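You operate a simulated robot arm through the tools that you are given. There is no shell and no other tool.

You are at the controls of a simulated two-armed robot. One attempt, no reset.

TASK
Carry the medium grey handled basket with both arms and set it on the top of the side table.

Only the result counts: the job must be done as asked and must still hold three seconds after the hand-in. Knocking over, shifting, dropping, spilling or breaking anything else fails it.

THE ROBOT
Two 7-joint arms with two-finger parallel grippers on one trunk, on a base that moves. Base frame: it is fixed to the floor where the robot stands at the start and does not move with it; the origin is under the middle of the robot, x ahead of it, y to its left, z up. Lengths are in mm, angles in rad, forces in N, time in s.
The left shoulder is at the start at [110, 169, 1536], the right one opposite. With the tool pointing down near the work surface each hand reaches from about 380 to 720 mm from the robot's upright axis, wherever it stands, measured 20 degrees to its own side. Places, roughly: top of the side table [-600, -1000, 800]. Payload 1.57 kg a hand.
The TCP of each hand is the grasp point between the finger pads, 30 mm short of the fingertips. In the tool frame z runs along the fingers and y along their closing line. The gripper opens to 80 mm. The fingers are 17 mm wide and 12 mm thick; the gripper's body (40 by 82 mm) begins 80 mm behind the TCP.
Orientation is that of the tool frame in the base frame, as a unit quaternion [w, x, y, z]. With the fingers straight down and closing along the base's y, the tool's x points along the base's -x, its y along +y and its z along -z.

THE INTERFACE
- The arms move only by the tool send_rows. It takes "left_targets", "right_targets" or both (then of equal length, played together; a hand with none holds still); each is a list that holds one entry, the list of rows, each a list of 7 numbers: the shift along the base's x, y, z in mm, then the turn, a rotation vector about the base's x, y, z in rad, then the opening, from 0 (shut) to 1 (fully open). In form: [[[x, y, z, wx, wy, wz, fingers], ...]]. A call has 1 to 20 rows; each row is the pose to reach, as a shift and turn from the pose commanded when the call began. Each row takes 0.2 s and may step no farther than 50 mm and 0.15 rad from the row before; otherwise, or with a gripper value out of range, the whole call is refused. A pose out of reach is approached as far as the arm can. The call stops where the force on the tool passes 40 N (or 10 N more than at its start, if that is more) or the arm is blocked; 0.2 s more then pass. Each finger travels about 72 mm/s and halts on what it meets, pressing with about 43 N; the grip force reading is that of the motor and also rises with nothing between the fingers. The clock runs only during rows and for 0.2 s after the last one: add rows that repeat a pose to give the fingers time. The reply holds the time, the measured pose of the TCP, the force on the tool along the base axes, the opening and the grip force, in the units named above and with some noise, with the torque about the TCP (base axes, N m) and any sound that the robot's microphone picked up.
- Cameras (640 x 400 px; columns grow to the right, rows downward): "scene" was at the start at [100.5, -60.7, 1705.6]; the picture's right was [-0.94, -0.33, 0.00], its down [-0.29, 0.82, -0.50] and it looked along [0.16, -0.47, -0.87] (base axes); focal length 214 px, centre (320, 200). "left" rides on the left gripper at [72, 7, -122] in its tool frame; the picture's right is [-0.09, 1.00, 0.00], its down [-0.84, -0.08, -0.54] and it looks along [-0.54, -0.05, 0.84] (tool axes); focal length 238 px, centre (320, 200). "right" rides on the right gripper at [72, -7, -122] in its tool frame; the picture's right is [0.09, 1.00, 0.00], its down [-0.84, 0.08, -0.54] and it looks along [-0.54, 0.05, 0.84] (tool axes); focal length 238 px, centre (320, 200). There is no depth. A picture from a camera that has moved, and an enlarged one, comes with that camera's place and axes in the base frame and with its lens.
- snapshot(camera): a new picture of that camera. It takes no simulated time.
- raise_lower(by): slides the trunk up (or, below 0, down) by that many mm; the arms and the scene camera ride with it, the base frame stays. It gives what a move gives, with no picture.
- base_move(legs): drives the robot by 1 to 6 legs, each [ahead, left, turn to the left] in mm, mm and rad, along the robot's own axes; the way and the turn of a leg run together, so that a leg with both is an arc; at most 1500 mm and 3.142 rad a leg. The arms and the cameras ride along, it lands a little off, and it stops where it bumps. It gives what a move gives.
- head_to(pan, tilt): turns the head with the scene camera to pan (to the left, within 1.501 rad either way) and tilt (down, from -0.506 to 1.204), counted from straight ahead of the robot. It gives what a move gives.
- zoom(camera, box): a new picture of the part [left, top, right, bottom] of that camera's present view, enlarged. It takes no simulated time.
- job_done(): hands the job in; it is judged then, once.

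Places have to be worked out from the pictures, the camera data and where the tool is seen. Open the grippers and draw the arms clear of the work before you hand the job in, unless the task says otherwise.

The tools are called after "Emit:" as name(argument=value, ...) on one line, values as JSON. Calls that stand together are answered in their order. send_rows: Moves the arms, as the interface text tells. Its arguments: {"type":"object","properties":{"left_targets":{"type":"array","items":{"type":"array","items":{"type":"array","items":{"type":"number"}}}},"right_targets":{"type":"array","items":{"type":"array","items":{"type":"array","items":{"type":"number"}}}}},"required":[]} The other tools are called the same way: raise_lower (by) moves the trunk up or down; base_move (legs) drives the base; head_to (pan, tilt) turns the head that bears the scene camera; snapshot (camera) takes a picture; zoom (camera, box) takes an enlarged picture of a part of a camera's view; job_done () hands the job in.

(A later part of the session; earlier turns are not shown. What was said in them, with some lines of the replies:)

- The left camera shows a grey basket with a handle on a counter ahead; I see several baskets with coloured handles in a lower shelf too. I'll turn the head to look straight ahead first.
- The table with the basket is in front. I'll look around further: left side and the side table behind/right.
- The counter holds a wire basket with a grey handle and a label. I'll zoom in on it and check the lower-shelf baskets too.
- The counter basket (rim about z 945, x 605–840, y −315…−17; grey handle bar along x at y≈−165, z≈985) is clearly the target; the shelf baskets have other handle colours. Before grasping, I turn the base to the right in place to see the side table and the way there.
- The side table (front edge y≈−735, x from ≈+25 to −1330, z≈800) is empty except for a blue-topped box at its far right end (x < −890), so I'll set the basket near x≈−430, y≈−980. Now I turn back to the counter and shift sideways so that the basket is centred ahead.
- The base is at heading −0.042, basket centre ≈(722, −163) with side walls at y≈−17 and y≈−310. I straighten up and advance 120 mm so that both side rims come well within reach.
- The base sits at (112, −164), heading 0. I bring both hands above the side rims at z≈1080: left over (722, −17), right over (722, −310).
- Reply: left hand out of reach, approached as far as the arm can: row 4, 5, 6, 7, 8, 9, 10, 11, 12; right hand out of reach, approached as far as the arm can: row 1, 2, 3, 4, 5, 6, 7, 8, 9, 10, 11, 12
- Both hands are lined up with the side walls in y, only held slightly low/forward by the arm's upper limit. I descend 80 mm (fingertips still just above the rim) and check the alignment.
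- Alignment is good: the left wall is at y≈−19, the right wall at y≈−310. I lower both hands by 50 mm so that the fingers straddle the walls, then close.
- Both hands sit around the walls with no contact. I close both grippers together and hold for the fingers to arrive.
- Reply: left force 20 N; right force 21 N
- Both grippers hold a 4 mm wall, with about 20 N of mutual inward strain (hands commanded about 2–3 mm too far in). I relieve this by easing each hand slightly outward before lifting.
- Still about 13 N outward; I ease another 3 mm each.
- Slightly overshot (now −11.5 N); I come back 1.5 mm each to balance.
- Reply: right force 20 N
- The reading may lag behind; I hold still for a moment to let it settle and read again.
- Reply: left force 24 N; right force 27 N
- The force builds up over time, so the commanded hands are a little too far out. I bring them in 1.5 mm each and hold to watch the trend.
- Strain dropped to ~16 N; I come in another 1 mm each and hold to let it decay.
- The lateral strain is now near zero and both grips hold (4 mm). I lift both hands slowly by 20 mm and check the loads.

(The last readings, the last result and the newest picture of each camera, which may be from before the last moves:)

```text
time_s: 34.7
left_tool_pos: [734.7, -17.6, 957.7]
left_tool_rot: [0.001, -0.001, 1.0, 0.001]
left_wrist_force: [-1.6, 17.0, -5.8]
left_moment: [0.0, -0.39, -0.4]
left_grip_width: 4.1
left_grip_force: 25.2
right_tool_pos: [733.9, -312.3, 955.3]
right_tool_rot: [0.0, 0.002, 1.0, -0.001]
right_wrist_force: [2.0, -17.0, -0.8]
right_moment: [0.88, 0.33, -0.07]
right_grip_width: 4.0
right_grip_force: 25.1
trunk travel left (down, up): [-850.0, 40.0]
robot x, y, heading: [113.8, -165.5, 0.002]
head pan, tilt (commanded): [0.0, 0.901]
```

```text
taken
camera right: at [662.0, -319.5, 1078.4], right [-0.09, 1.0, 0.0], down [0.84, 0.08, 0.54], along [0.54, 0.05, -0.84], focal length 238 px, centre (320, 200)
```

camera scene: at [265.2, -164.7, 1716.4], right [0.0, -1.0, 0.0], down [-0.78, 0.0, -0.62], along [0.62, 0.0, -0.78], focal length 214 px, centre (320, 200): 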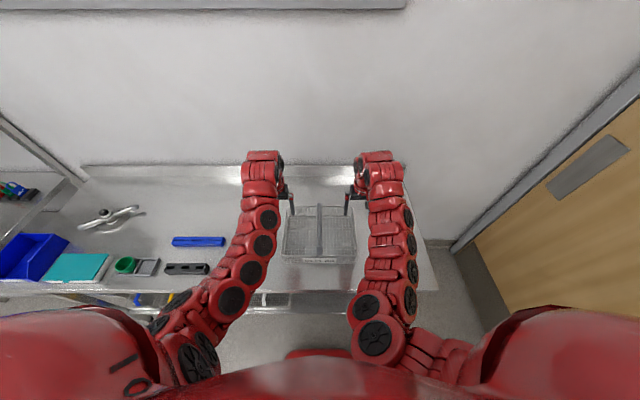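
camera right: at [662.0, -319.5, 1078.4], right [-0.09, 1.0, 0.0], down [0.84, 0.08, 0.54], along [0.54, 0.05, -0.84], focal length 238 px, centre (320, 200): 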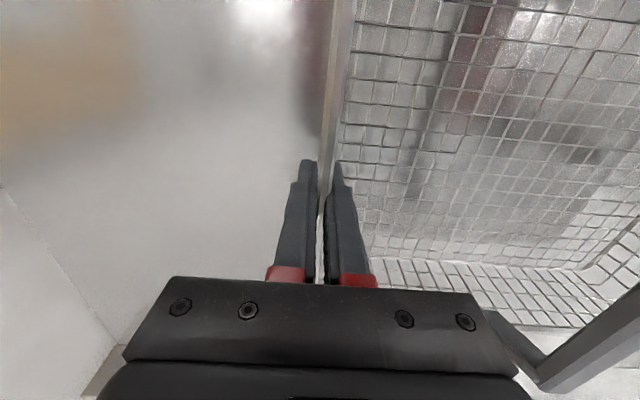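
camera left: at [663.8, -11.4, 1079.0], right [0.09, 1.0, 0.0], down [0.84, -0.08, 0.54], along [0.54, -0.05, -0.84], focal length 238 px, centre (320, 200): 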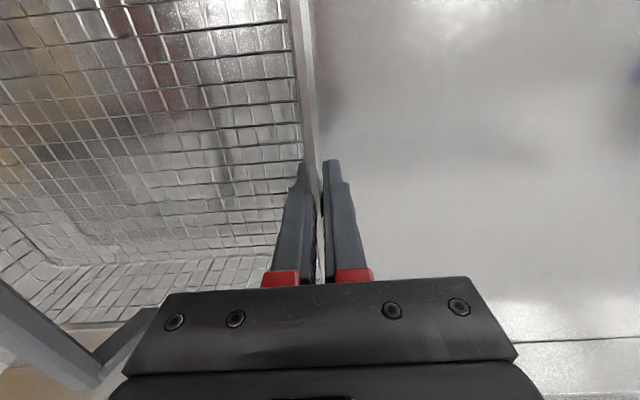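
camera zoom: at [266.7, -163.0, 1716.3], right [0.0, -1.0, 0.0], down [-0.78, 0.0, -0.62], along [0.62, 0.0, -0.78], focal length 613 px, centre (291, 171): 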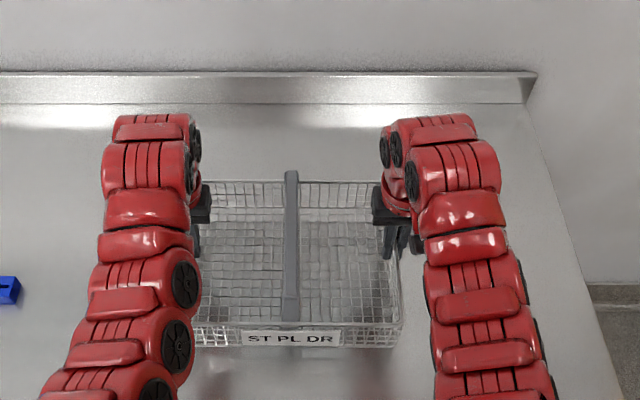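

The basket comes up level, with small loads. I keep lifting (with 1 mm outward relief each) another 85 mm.

Emit:
send_rows(left_targets=[[[0, 0.8, 7, 0, 0, 0, 0], [0, 0.8, 17, 0, 0, 0, 0], [0, 0.8, 27, 0, 0, 0, 0], [0, 0.8, 37, 0, 0, 0, 0], [0, 0.8, 47, 0, 0, 0, 0], [0, 0.8, 57, 0, 0, 0, 0], [0, 0.8, 67, 0, 0, 0, 0], [0, 0.8, 77, 0, 0, 0, 0], [0, 0.8, 85, 0, 0, 0, 0], [0, 0.8, 85, 0, 0, 0, 0]]], right_targets=[[[0, -0.8, 7, 0, 0, 0, 0], [0, -0.8, 17, 0, 0, 0, 0], [0, -0.8, 27, 0, 0, 0, 0], [0, -0.8, 37, 0, 0, 0, 0], [0, -0.8, 47, 0, 0, 0, 0], [0, -0.8, 57, 0, 0, 0, 0], [0, -0.8, 67, 0, 0, 0, 0], [0, -0.8, 77, 0, 0, 0, 0], [0, -0.8, 85, 0, 0, 0, 0], [0, -0.8, 85, 0, 0, 0, 0]]])

Emit:
snapshot(camera="scene")

Emit:
snapshot(camera="right")

```text
time_s: 36.9
left_tool_pos: [735.2, -17.9, 1041.3]
left_tool_rot: [0.0, -0.001, 1.0, 0.0]
left_wrist_force: [-0.5, 20.7, -5.3]
left_moment: [0.11, 0.07, -0.2]
left_grip_width: 3.8
left_grip_force: 24.7
right_tool_pos: [733.5, -313.2, 1040.2]
right_tool_rot: [-0.001, 0.001, 1.0, 0.0]
right_wrist_force: [0.0, -20.4, -0.9]
right_moment: [0.69, -0.1, -0.03]
right_grip_width: 3.5
right_grip_force: 24.5
trunk travel left (down, up): [-850.0, 40.0]
robot x, y, heading: [113.4, -165.1, -0.003]
head pan, tilt (commanded): [0.0, 0.901]
```

```text
taken
camera scene: at [267.0, -163.5, 1716.2], right [0.0, -1.0, 0.0], down [-0.78, 0.0, -0.62], along [0.62, 0.0, -0.78], focal length 214 px, centre (320, 200)
```

scene: 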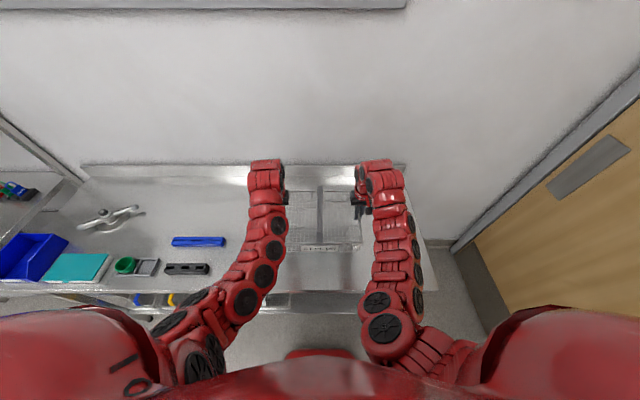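

```text
taken
camera right: at [662.5, -319.7, 1163.0], right [-0.09, 1.0, 0.0], down [0.84, 0.08, 0.54], along [0.54, 0.05, -0.84], focal length 238 px, centre (320, 200)
```

right: 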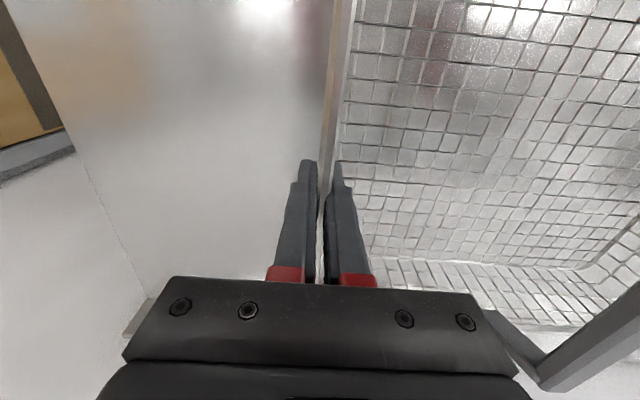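

The basket is up at TCP z≈1040, level. I relieve the 20 N inward strain by 1.2 mm each, then raise the trunk 35 mm for additional clearance.

Emit:
send_rows(left_targets=[[[0, 1.2, 0, 0, 0, 0, 0], [0, 1.2, 0, 0, 0, 0, 0], [0, 1.2, 0, 0, 0, 0, 0], [0, 1.2, 0, 0, 0, 0, 0]]], right_targets=[[[0, -1.2, 0, 0, 0, 0, 0], [0, -1.2, 0, 0, 0, 0, 0], [0, -1.2, 0, 0, 0, 0, 0], [0, -1.2, 0, 0, 0, 0, 0]]])

Emit:
raise_lower(by=35)

```text
time_s: 37.9
left_tool_pos: [735.1, -16.1, 1041.0]
left_tool_rot: [0.0, 0.0, 1.0, 0.0]
left_wrist_force: [-0.7, 8.6, -5.8]
left_moment: [0.5, -0.07, 0.0]
left_grip_width: 3.8
left_grip_force: 24.3
right_tool_pos: [732.7, -311.4, 1041.3]
right_tool_rot: [-0.001, 0.0, 1.0, 0.001]
right_wrist_force: [0.1, -7.8, -1.8]
right_moment: [0.07, -0.02, -0.06]
right_grip_width: 4.0
right_grip_force: 24.5
trunk travel left (down, up): [-850.0, 40.0]
robot x, y, heading: [109.5, -164.0, 0.001]
head pan, tilt (commanded): [0.0, 0.901]
```

```text
time_s: 38.7
left_tool_pos: [735.0, -18.4, 1077.7]
left_tool_rot: [0.001, 0.001, 1.0, 0.0]
left_wrist_force: [-0.1, 2.6, -5.2]
left_moment: [0.53, -0.17, -0.06]
left_grip_width: 4.0
left_grip_force: 24.9
right_tool_pos: [733.7, -312.6, 1075.4]
right_tool_rot: [-0.001, -0.001, 1.0, 0.001]
right_wrist_force: [-0.2, -4.1, -1.4]
right_moment: [0.04, 0.09, -0.05]
right_grip_width: 3.8
right_grip_force: 24.6
trunk travel left (down, up): [-885.0, 5.0]
robot x, y, heading: [109.6, -165.7, -0.003]
head pan, tilt (commanded): [0.0, 0.901]
```

Strain is down to ~3 N and the basket hangs level with its bottom near z≈1005. I back away from the counter by 250 mm.

Emit:
base_move(legs=[[-250, 0, 0]])

Emit:
snapshot(camera="scene")

```text
time_s: 40.5
left_tool_pos: [484.8, -18.1, 1075.2]
left_tool_rot: [-0.001, 0.003, 1.0, 0.0]
left_wrist_force: [-0.9, -6.0, -4.7]
left_moment: [0.46, -0.15, -0.03]
left_grip_width: 3.8
left_grip_force: 24.5
right_tool_pos: [484.0, -314.1, 1074.4]
right_tool_rot: [0.0, 0.001, 1.0, 0.001]
right_wrist_force: [0.9, 7.1, -1.5]
right_moment: [-0.03, 0.1, -0.05]
right_grip_width: 3.6
right_grip_force: 24.7
trunk travel left (down, up): [-885.0, 5.0]
robot x, y, heading: [-138.3, -167.8, 0.004]
head pan, tilt (commanded): [0.0, 0.901]
```

```text
taken
camera scene: at [17.0, -163.2, 1751.1], right [0.0, -1.0, 0.0], down [-0.78, 0.0, -0.62], along [0.62, 0.0, -0.78], focal length 214 px, centre (320, 200)
```

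scene: 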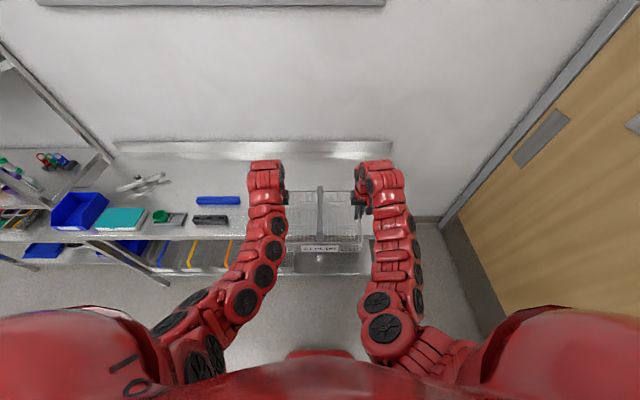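

The basket rides well. I turn right in place by 0.8 rad first and check.

Emit:
base_move(legs=[[0, 0, -0.8]])

Emit:
snapshot(camera="scene")

```text
time_s: 43.0
left_tool_pos: [402.9, -504.6, 1076.3]
left_tool_rot: [0.0, 0.387, 0.922, 0.0]
left_wrist_force: [-1.7, -0.9, -5.3]
left_moment: [0.35, -0.16, 0.02]
left_grip_width: 4.0
left_grip_force: 24.7
right_tool_pos: [190.5, -711.3, 1075.6]
right_tool_rot: [0.0, 0.386, 0.922, 0.001]
right_wrist_force: [0.3, 0.5, -2.0]
right_moment: [-0.2, -0.15, -0.04]
right_grip_width: 3.9
right_grip_force: 24.4
trunk travel left (down, up): [-885.0, 5.0]
robot x, y, heading: [-137.4, -165.0, -0.792]
head pan, tilt (commanded): [0.0, 0.901]
```

```text
taken
camera scene: at [-31.5, -274.2, 1751.3], right [-0.71, -0.7, 0.0], down [-0.55, 0.56, -0.62], along [0.43, -0.44, -0.78], focal length 214 px, centre (320, 200)
```

scene: 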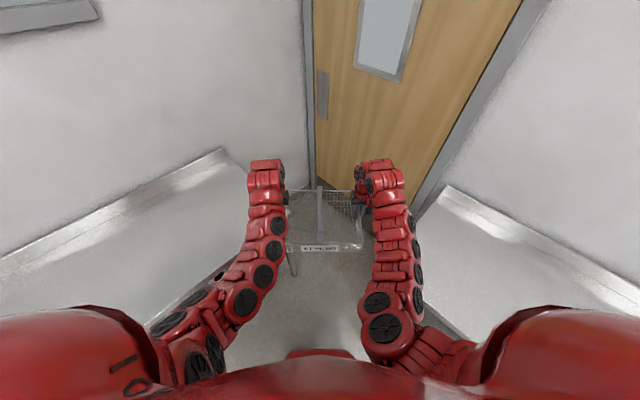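

The strain is tiny and the basket is steady. I complete the turn to face the side table (heading −1.57).

Emit:
base_move(legs=[[0, 0, -0.778]])

Emit:
snapshot(camera="scene")

Emit:
snapshot(camera="right")

```text
time_s: 45.4
left_tool_pos: [11.2, -786.2, 1075.7]
left_tool_rot: [0.0, 0.706, 0.708, 0.0]
left_wrist_force: [-0.7, 0.0, -4.0]
left_moment: [0.1, -0.36, -0.02]
left_grip_width: 3.6
left_grip_force: 24.8
right_tool_pos: [-284.1, -786.6, 1075.6]
right_tool_rot: [-0.001, 0.706, 0.709, 0.001]
right_wrist_force: [1.2, -0.1, -2.0]
right_moment: [-0.09, 0.03, -0.05]
right_grip_width: 3.6
right_grip_force: 24.3
trunk travel left (down, up): [-885.0, 5.0]
robot x, y, heading: [-141.0, -164.2, -1.564]
head pan, tilt (commanded): [0.0, 0.901]
```

```text
taken
camera scene: at [-140.6, -319.3, 1751.3], right [-1.0, 0.0, 0.0], down [0.0, 0.78, -0.62], along [0.0, -0.62, -0.78], focal length 214 px, centre (320, 200)
```

scene: 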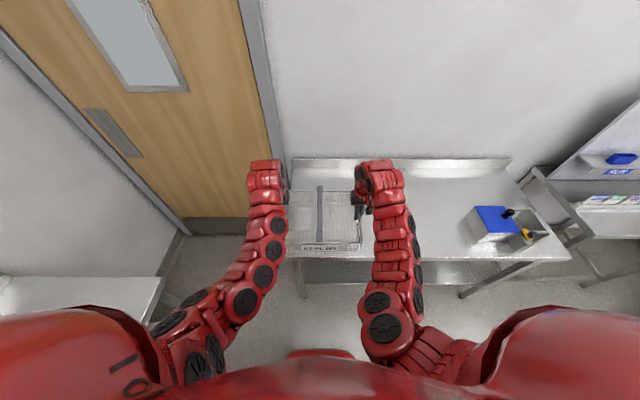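

```text
taken
camera right: at [-291.3, -715.8, 1198.3], right [1.0, 0.1, 0.0], down [0.08, -0.84, 0.54], along [0.05, -0.54, -0.84], focal length 238 px, centre (320, 200)
```

right: 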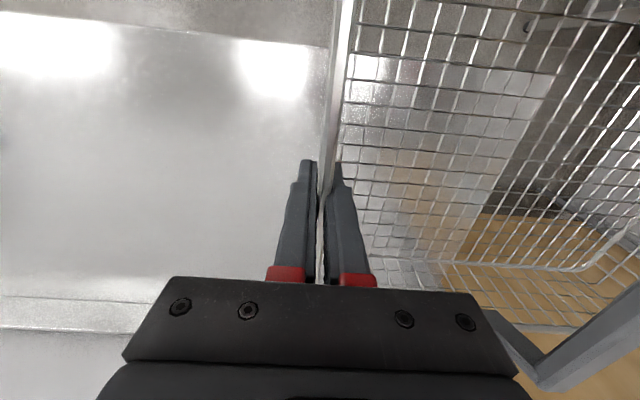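

The side table is ahead: front edge y≈−729, back ≈−1230, box only at x<−855. I strafe right 280 mm so that the basket comes over the clear middle-left part of the table.

Emit:
base_move(legs=[[0, -280, -0.007]])

Emit:
snapshot(camera="scene")

Emit:
snapshot(camera="right")

```text
time_s: 47.4
left_tool_pos: [-270.8, -787.3, 1076.2]
left_tool_rot: [-0.001, 0.705, 0.709, 0.0]
left_wrist_force: [0.0, 0.1, -3.1]
left_moment: [0.07, -0.3, -0.01]
left_grip_width: 4.3
left_grip_force: 24.5
right_tool_pos: [-566.5, -787.2, 1076.1]
right_tool_rot: [-0.001, 0.706, 0.708, 0.001]
right_wrist_force: [0.6, 1.0, -2.3]
right_moment: [-0.18, 0.1, -0.05]
right_grip_width: 4.0
right_grip_force: 24.6
trunk travel left (down, up): [-885.0, 5.0]
robot x, y, heading: [-421.6, -166.4, -1.566]
head pan, tilt (commanded): [0.0, 0.901]
```

```text
taken
camera scene: at [-421.9, -320.1, 1751.3], right [-1.0, 0.0, 0.0], down [0.0, 0.78, -0.62], along [0.0, -0.62, -0.78], focal length 214 px, centre (320, 200)
```

scene: 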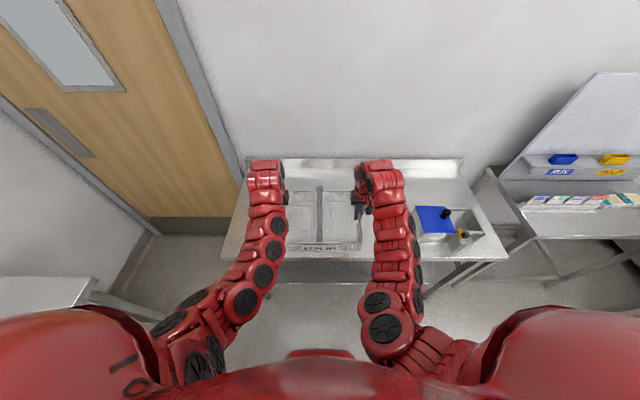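

```text
taken
camera right: at [-572.9, -716.6, 1198.5], right [1.0, 0.1, 0.0], down [0.08, -0.84, 0.54], along [0.05, -0.54, -0.84], focal length 238 px, centre (320, 200)
```

right: 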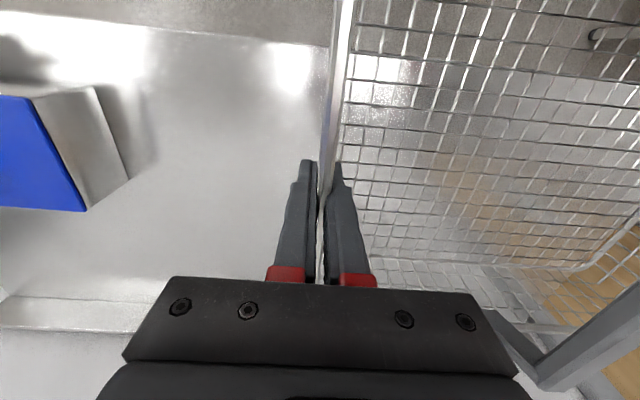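

Clear all around: the box's nearest face is about 300 mm from the right hand. I drive 170 mm ahead so that the basket is fully over the table top.

Emit:
base_move(legs=[[170, 0, 0]])

Emit:
snapshot(camera="scene")

Emit:
snapshot(camera="right")

Emit:
snapshot(camera="left")

```text
time_s: 48.9
left_tool_pos: [-270.1, -955.4, 1076.8]
left_tool_rot: [0.0, 0.705, 0.709, -0.001]
left_wrist_force: [-0.5, 0.8, -3.3]
left_moment: [-0.1, -0.29, 0.0]
left_grip_width: 4.0
left_grip_force: 24.9
right_tool_pos: [-566.1, -957.3, 1077.0]
right_tool_rot: [0.001, 0.705, 0.71, 0.0]
right_wrist_force: [0.0, 0.3, -2.2]
right_moment: [0.01, 0.13, -0.08]
right_grip_width: 4.1
right_grip_force: 24.4
trunk travel left (down, up): [-885.0, 5.0]
robot x, y, heading: [-418.4, -336.7, -1.563]
head pan, tilt (commanded): [0.0, 0.901]
```

```text
taken
camera scene: at [-423.0, -487.4, 1751.6], right [-1.0, 0.0, 0.0], down [0.0, 0.78, -0.62], along [0.0, -0.62, -0.78], focal length 214 px, centre (320, 200)
```

scene: 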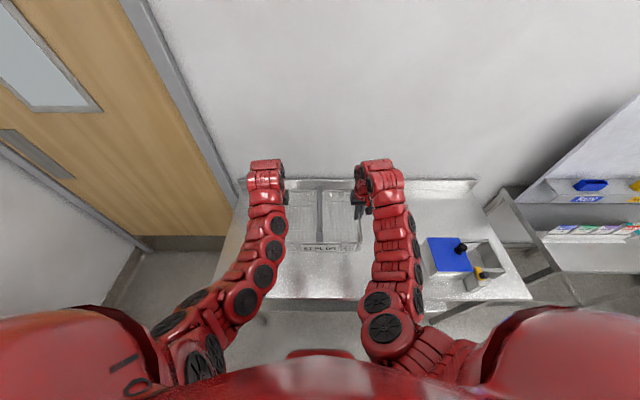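

```text
taken
camera right: at [-572.8, -885.3, 1199.5], right [1.0, 0.1, 0.0], down [0.08, -0.84, 0.54], along [0.05, -0.54, -0.84], focal length 238 px, centre (320, 200)
```

right: 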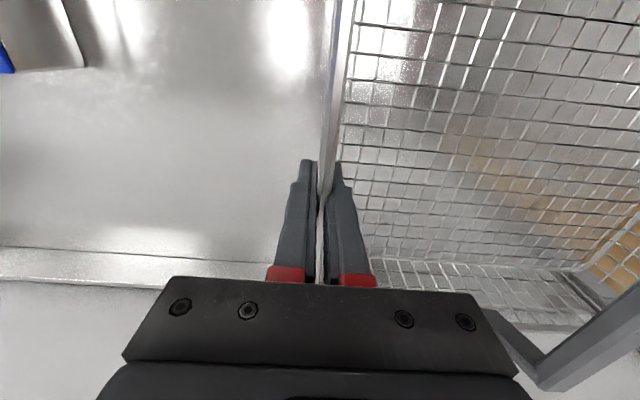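

```text
taken
camera left: at [-263.2, -884.2, 1199.8], right [1.0, -0.09, 0.0], down [-0.07, -0.84, 0.54], along [-0.05, -0.54, -0.84], focal length 238 px, centre (320, 200)
```

left: 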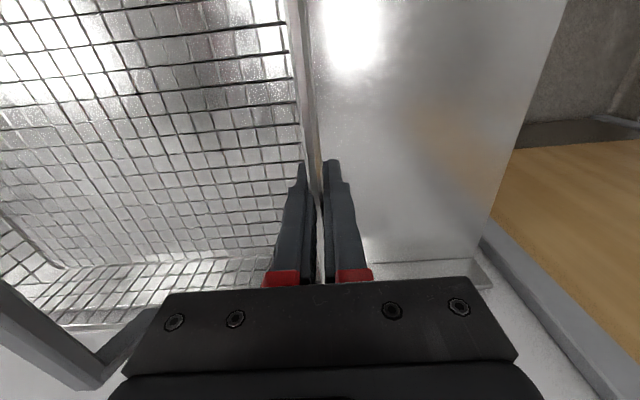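

The basket is centred over about (−418, −945), fully above the table top. I lower the trunk by 130 mm first, which keeps the basket still well above the surface.

Emit:
raise_lower(by=-130)

Emit:
snapshot(camera="scene")

Emit:
snapshot(camera="left")

```text
time_s: 50.4
left_tool_pos: [-269.8, -956.7, 947.1]
left_tool_rot: [0.001, 0.705, 0.709, 0.0]
left_wrist_force: [-0.4, 0.2, -4.1]
left_moment: [-0.05, -0.21, 0.01]
left_grip_width: 4.2
left_grip_force: 24.6
right_tool_pos: [-566.1, -959.0, 946.0]
right_tool_rot: [0.001, 0.705, 0.709, 0.001]
right_wrist_force: [0.3, -0.3, -2.5]
right_moment: [-0.04, 0.15, -0.06]
right_grip_width: 4.0
right_grip_force: 24.6
trunk travel left (down, up): [-755.0, 135.0]
robot x, y, heading: [-422.9, -341.0, -1.563]
head pan, tilt (commanded): [0.0, 0.901]
```

```text
taken
camera scene: at [-422.9, -490.1, 1621.4], right [-1.0, 0.0, 0.0], down [0.0, 0.78, -0.62], along [0.0, -0.62, -0.78], focal length 214 px, centre (320, 200)
```

scene: 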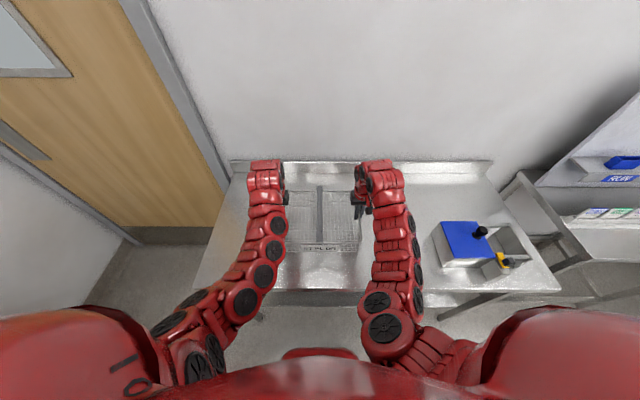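

```text
taken
camera left: at [-263.1, -886.0, 1068.9], right [1.0, -0.09, 0.0], down [-0.07, -0.84, 0.54], along [-0.05, -0.54, -0.84], focal length 238 px, centre (320, 200)
```

left: 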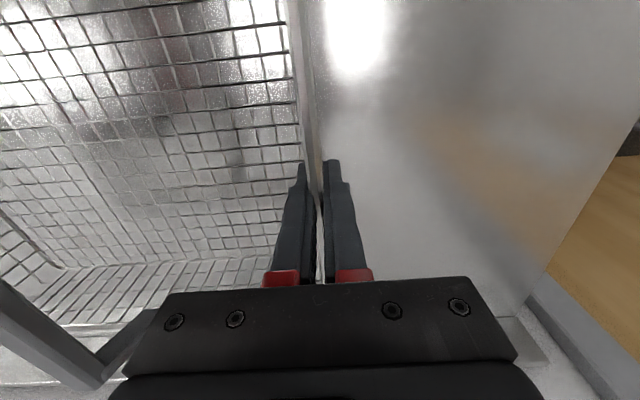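

All steady, no contact yet. I lower both hands together by 40 mm with the arms, watching the vertical force.

Emit:
send_rows(left_targets=[[[0, 0, -8, 0, 0, 0, 0], [0, 0, -16, 0, 0, 0, 0], [0, 0, -24, 0, 0, 0, 0], [0, 0, -32, 0, 0, 0, 0], [0, 0, -40, 0, 0, 0, 0], [0, 0, -40, 0, 0, 0, 0]]], right_targets=[[[0, 0, -8, 0, 0, 0, 0], [0, 0, -16, 0, 0, 0, 0], [0, 0, -24, 0, 0, 0, 0], [0, 0, -32, 0, 0, 0, 0], [0, 0, -40, 0, 0, 0, 0], [0, 0, -40, 0, 0, 0, 0]]])

Emit:
zoom(camera="scene", box=[240, 150, 420, 290])

```text
time_s: 51.8
left_tool_pos: [-270.3, -957.8, 904.9]
left_tool_rot: [-0.001, 0.705, 0.709, 0.0]
left_wrist_force: [-1.1, 2.4, -0.4]
left_moment: [0.17, 0.1, -0.18]
left_grip_width: 4.0
left_grip_force: 25.1
right_tool_pos: [-566.4, -958.0, 905.7]
right_tool_rot: [-0.001, 0.705, 0.709, 0.002]
right_wrist_force: [1.6, -1.1, -5.7]
right_moment: [-0.22, 0.73, -0.22]
right_grip_width: 3.8
right_grip_force: 24.6
trunk travel left (down, up): [-755.0, 135.0]
robot x, y, heading: [-422.4, -336.1, -1.571]
head pan, tilt (commanded): [0.0, 0.901]
```

```text
2.86 times, centred on (330, 220) of scene
camera zoom: at [-422.8, -490.5, 1621.3], right [-1.0, 0.0, 0.0], down [0.0, 0.78, -0.62], along [0.0, -0.62, -0.78], focal length 613 px, centre (291, 143)
```

zoom: 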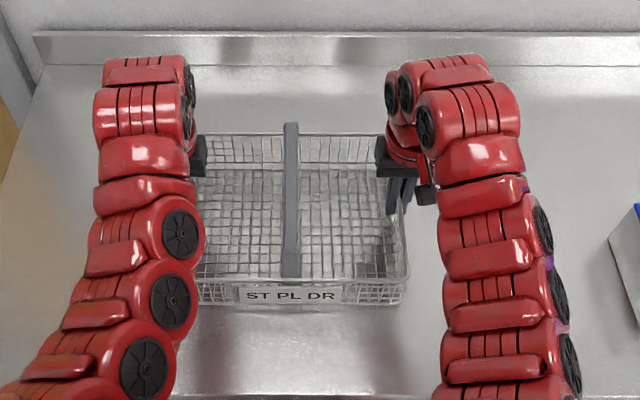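

Still carrying the full ~6 N in the air and level. I go down another 25 mm in small steps.

Emit:
send_rows(left_targets=[[[0, 0, -5, 0, 0, 0, 0], [0, 0, -10, 0, 0, 0, 0], [0, 0, -15, 0, 0, 0, 0], [0, 0, -20, 0, 0, 0, 0], [0, 0, -25, 0, 0, 0, 0], [0, 0, -25, 0, 0, 0, 0]]], right_targets=[[[0, 0, -5, 0, 0, 0, 0], [0, 0, -10, 0, 0, 0, 0], [0, 0, -15, 0, 0, 0, 0], [0, 0, -20, 0, 0, 0, 0], [0, 0, -25, 0, 0, 0, 0], [0, 0, -25, 0, 0, 0, 0]]])

Emit:
zoom(camera="scene", box=[240, 150, 420, 290])

```text
time_s: 53.2
left_tool_pos: [-270.0, -955.2, 883.9]
left_tool_rot: [0.001, 0.706, 0.709, 0.0]
left_wrist_force: [-4.5, 0.9, 16.2]
left_moment: [0.02, -0.41, 0.02]
left_grip_width: 3.7
left_grip_force: 24.5
right_tool_pos: [-566.0, -956.4, 882.1]
right_tool_rot: [0.002, 0.705, 0.709, 0.0]
right_wrist_force: [3.5, -1.4, 17.0]
right_moment: [0.35, 0.81, -0.11]
right_grip_width: 4.0
right_grip_force: 24.9
trunk travel left (down, up): [-755.0, 135.0]
robot x, y, heading: [-422.8, -338.0, -1.565]
head pan, tilt (commanded): [0.0, 0.901]
```

```text
2.86 times, centred on (330, 220) of scene
camera zoom: at [-423.2, -485.4, 1621.8], right [-1.0, 0.0, 0.0], down [0.0, 0.78, -0.62], along [0.0, -0.62, -0.78], focal length 613 px, centre (291, 143)
```

zoom: 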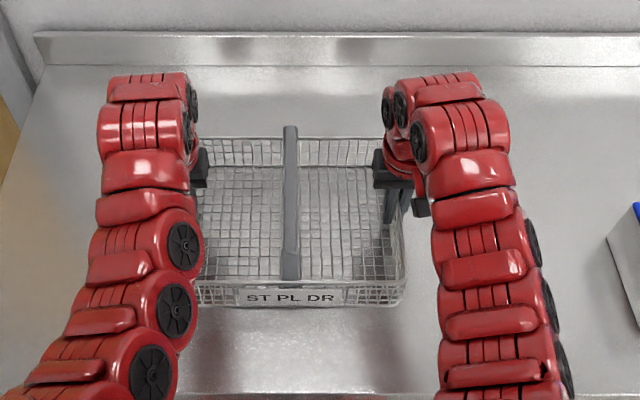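

The basket has touched down on the table (upward ~16 N on each hand at TCP z≈883). I ease up 2.5 mm to unload before releasing.

Emit:
send_rows(left_targets=[[[0, 0, 1.5, 0, 0, 0, 0], [0, 0, 2.5, 0, 0, 0, 0], [0, 0, 2.5, 0, 0, 0, 0], [0, 0, 2.5, 0, 0, 0, 0]]], right_targets=[[[0, 0, 1.5, 0, 0, 0, 0], [0, 0, 2.5, 0, 0, 0, 0], [0, 0, 2.5, 0, 0, 0, 0], [0, 0, 2.5, 0, 0, 0, 0]]])

```text
time_s: 54.2
left_tool_pos: [-270.0, -957.6, 884.2]
left_tool_rot: [-0.001, 0.705, 0.709, 0.001]
left_wrist_force: [-2.9, 0.3, -4.8]
left_moment: [-0.71, -0.69, 0.08]
left_grip_width: 4.1
left_grip_force: 24.9
right_tool_pos: [-564.7, -958.6, 882.2]
right_tool_rot: [0.001, 0.706, 0.709, 0.001]
right_wrist_force: [3.6, 0.6, -0.5]
right_moment: [0.62, -0.02, 0.06]
right_grip_width: 3.8
right_grip_force: 24.5
trunk travel left (down, up): [-755.0, 135.0]
robot x, y, heading: [-425.5, -338.3, -1.567]
head pan, tilt (commanded): [0.0, 0.901]
```

Nearly weight-balanced; I lower 1 mm so it rests and then open both grippers together.

Emit:
send_rows(left_targets=[[[0, 0, -1, 0, 0, 0, 0], [0, 0, -1, 0, 0, 0, 0], [0, 0, -1, 0, 0, 0, 0.3], [0, 0, -1, 0, 0, 0, 0.6], [0, 0, -1, 0, 0, 0, 0.9], [0, 0, -1, 0, 0, 0, 0.9], [0, 0, -1, 0, 0, 0, 0.9]]], right_targets=[[[0, 0, -1, 0, 0, 0, 0], [0, 0, -1, 0, 0, 0, 0], [0, 0, -1, 0, 0, 0, 0.3], [0, 0, -1, 0, 0, 0, 0.6], [0, 0, -1, 0, 0, 0, 0.9], [0, 0, -1, 0, 0, 0, 0.9], [0, 0, -1, 0, 0, 0, 0.9]]])

Emit:
snapshot(camera="left")

Emit:
snapshot(camera="right")

```text
time_s: 55.8
left_tool_pos: [-268.4, -956.7, 884.0]
left_tool_rot: [0.001, 0.705, 0.709, 0.0]
left_wrist_force: [0.6, -0.2, 0.7]
left_moment: [0.01, 0.01, 0.01]
left_grip_width: 72.2
left_grip_force: 0.0
right_tool_pos: [-565.0, -958.6, 882.0]
right_tool_rot: [0.0, 0.705, 0.709, 0.001]
right_wrist_force: [-0.1, 0.2, -0.5]
right_moment: [-0.02, 0.02, 0.0]
right_grip_width: 72.2
right_grip_force: 0.1
trunk travel left (down, up): [-755.0, 135.0]
robot x, y, heading: [-419.8, -334.6, -1.567]
head pan, tilt (commanded): [0.0, 0.901]
```

```text
taken
camera left: at [-262.7, -885.4, 1005.4], right [1.0, -0.09, 0.0], down [-0.07, -0.84, 0.54], along [-0.05, -0.54, -0.84], focal length 238 px, centre (320, 200)
```

left: 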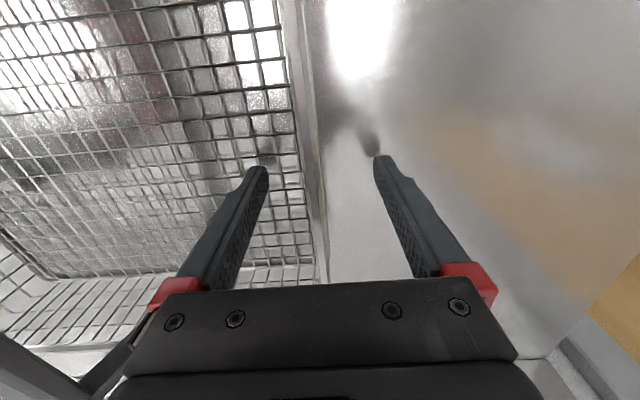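

```text
taken
camera right: at [-572.2, -886.8, 1005.0], right [1.0, 0.1, 0.0], down [0.08, -0.84, 0.54], along [0.05, -0.54, -0.84], focal length 238 px, centre (320, 200)
```

right: 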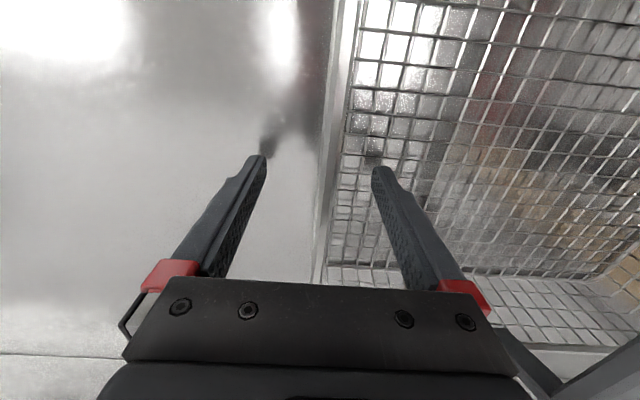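

Both hands are free and the basket stands on the table. I raise the trunk straight up by 130 mm to clear the basket.

Emit:
raise_lower(by=130)

Emit:
snapshot(camera="scene")

Emit:
snapshot(camera="left")

```text
time_s: 57.4
left_tool_pos: [-269.1, -957.7, 1013.2]
left_tool_rot: [0.0, 0.705, 0.71, 0.0]
left_wrist_force: [-0.3, 0.6, 0.5]
left_moment: [0.01, 0.0, 0.02]
left_grip_width: 72.0
left_grip_force: 0.1
right_tool_pos: [-564.6, -957.8, 1011.2]
right_tool_rot: [0.0, 0.705, 0.709, 0.001]
right_wrist_force: [-0.2, 0.2, 0.0]
right_moment: [0.02, 0.02, 0.0]
right_grip_width: 72.0
right_grip_force: 0.0
trunk travel left (down, up): [-885.0, 5.0]
robot x, y, heading: [-417.8, -337.2, -1.568]
head pan, tilt (commanded): [0.0, 0.901]
```

```text
taken
camera scene: at [-422.8, -490.0, 1751.3], right [-1.0, 0.0, 0.0], down [0.0, 0.78, -0.62], along [0.0, -0.62, -0.78], focal length 214 px, centre (320, 200)
```

scene: 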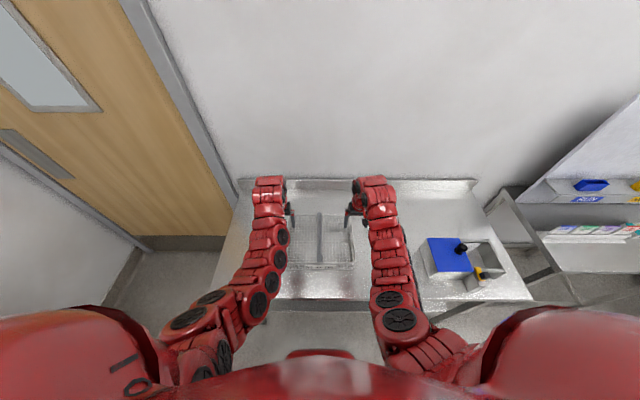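

```text
taken
camera left: at [-262.7, -885.6, 1135.3], right [1.0, -0.09, 0.0], down [-0.07, -0.84, 0.54], along [-0.05, -0.54, -0.84], focal length 238 px, centre (320, 200)
```

left: 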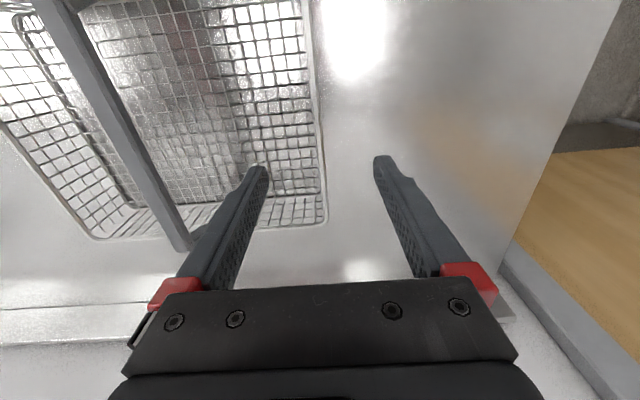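

The basket stands flat on the table and the fingers are above it (tips z≈982, handle ≈935). I back the robot straight away from the table so that the arms are clear.

Emit:
base_move(legs=[[-400, 0, 0]])

Emit:
head_to(pan=0.0, tilt=0.7)

Emit:
snapshot(camera="scene")

Emit:
zoom(camera="scene", box=[220, 140, 460, 300])

Emit:
snapshot(camera="left")

Emit:
snapshot(camera="right")

```text
time_s: 59.9
left_tool_pos: [-270.5, -558.3, 1011.8]
left_tool_rot: [0.0, 0.705, 0.71, 0.001]
left_wrist_force: [0.6, -0.3, 0.4]
left_moment: [0.0, 0.01, 0.04]
left_grip_width: 71.9
left_grip_force: 0.0
right_tool_pos: [-565.8, -561.0, 1012.4]
right_tool_rot: [0.0, 0.704, 0.71, 0.002]
right_wrist_force: [-0.4, 0.4, -1.3]
right_moment: [0.02, 0.02, 0.02]
right_grip_width: 72.0
right_grip_force: 0.1
trunk travel left (down, up): [-885.0, 5.0]
robot x, y, heading: [-422.8, 61.1, -1.566]
head pan, tilt (commanded): [0.0, 0.901]
```

```text
time_s: 60.6
left_tool_pos: [-270.4, -558.9, 1013.2]
left_tool_rot: [0.0, 0.704, 0.71, 0.0]
left_wrist_force: [0.5, -0.7, -0.4]
left_moment: [0.02, 0.04, -0.03]
left_grip_width: 72.0
left_grip_force: 0.1
right_tool_pos: [-565.7, -559.8, 1012.7]
right_tool_rot: [0.001, 0.705, 0.709, 0.001]
right_wrist_force: [-0.7, 1.3, -0.7]
right_moment: [-0.01, 0.0, 0.02]
right_grip_width: 72.1
right_grip_force: 0.1
trunk travel left (down, up): [-885.0, 5.0]
robot x, y, heading: [-426.6, 62.8, -1.564]
head pan, tilt (commanded): [0.0, 0.7]
```

```text
taken
camera scene: at [-424.6, -100.3, 1767.6], right [-1.0, -0.01, 0.0], down [0.0, 0.64, -0.76], along [0.01, -0.76, -0.64], focal length 214 px, centre (320, 200)
```

scene: 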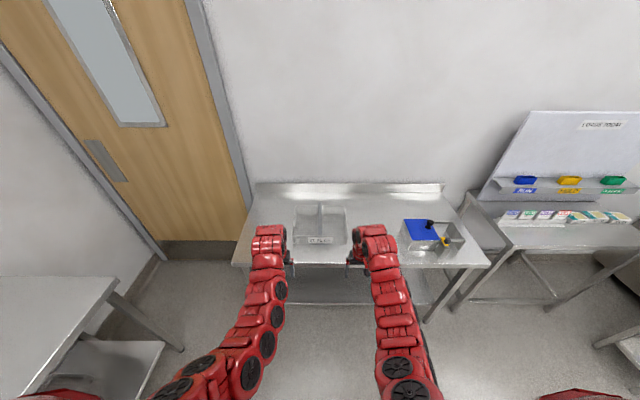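

```text
2.50 times, centred on (340, 220) of scene
camera zoom: at [-424.6, -100.3, 1767.6], right [-1.0, -0.01, 0.0], down [0.0, 0.64, -0.76], along [0.01, -0.76, -0.64], focal length 536 px, centre (270, 150)
```

zoom: 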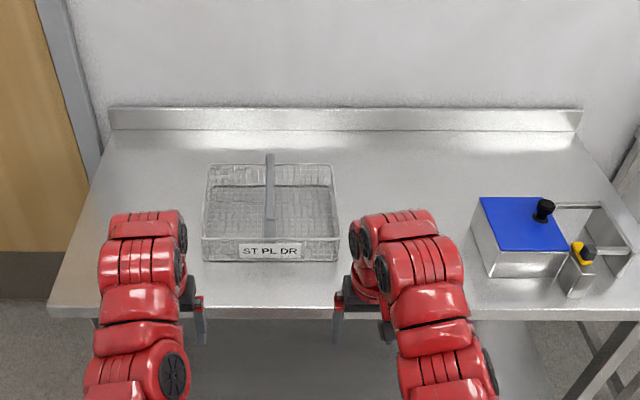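

```text
taken
camera left: at [-263.5, -486.5, 1135.7], right [1.0, -0.09, 0.0], down [-0.07, -0.84, 0.54], along [-0.05, -0.54, -0.84], focal length 238 px, centre (320, 200)
```

left: 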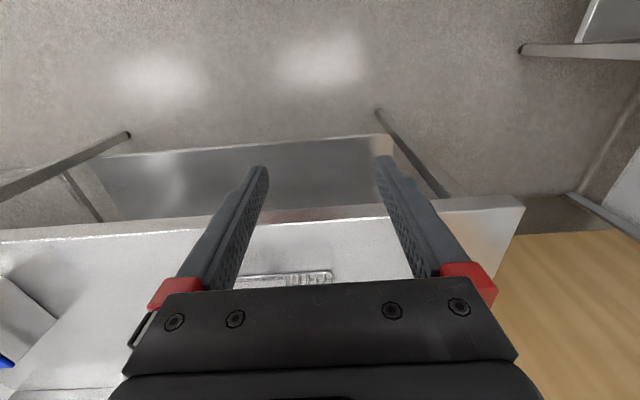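

```text
taken
camera right: at [-573.0, -488.6, 1135.4], right [0.99, 0.1, 0.0], down [0.08, -0.84, 0.54], along [0.05, -0.54, -0.84], focal length 238 px, centre (320, 200)
```

right: 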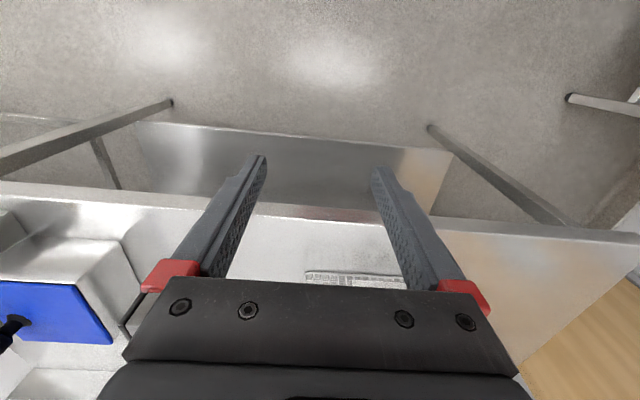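

The basket stands level on the side table with the box undisturbed, and both arms are clear. I open the grippers fully before the hand-in.

Emit:
send_rows(left_targets=[[[0, 0, 0, 0, 0, 0, 1], [0, 0, 0, 0, 0, 0, 1]]], right_targets=[[[0, 0, 0, 0, 0, 0, 1], [0, 0, 0, 0, 0, 0, 1]]])

Emit:
zoom(camera="scene", box=[220, 140, 460, 300])

```text
time_s: 61.2
left_tool_pos: [-270.1, -558.1, 1014.1]
left_tool_rot: [0.0, 0.704, 0.71, 0.0]
left_wrist_force: [0.6, -0.4, 0.5]
left_moment: [0.0, -0.02, -0.01]
left_grip_width: 80.1
left_grip_force: 0.0
right_tool_pos: [-566.0, -560.6, 1012.1]
right_tool_rot: [0.0, 0.705, 0.71, 0.0]
right_wrist_force: [0.3, -0.3, 0.2]
right_moment: [-0.01, -0.03, 0.04]
right_grip_width: 79.9
right_grip_force: 0.0
trunk travel left (down, up): [-885.0, 5.0]
robot x, y, heading: [-423.9, 65.0, -1.558]
head pan, tilt (commanded): [0.0, 0.7]
```

```text
2.50 times, centred on (340, 220) of scene
camera zoom: at [-424.6, -100.9, 1767.6], right [-1.0, -0.01, 0.0], down [0.0, 0.64, -0.76], along [0.01, -0.76, -0.64], focal length 536 px, centre (270, 150)
```

zoom: 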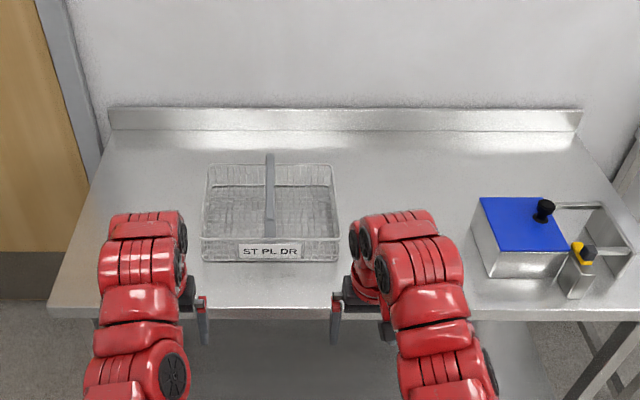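

The basket is stable and unmoved on the side table, the grippers are fully open and the arms are clear, so I hand the job in.

Emit:
job_done()

```text
The job is handed in.
```

The medium grey handled basket is on top of the side table, and I've handed the job in. I don't have the verdict yet.

- **Carry:** each gripper held one side wall of the basket. The basket stayed level from the counter to the table.
- **Placement:** it stands flat at about (−418, −945) in the base frame, roughly 100 mm in from the table's front edge. It hadn't moved in the last picture before hand-in.
- **Other objects:** nothing bumped along the way. The blue-topped box on the side table was undisturbed.
- **Robot:** both grippers are fully open, and the robot has backed about 400 mm away from the table.
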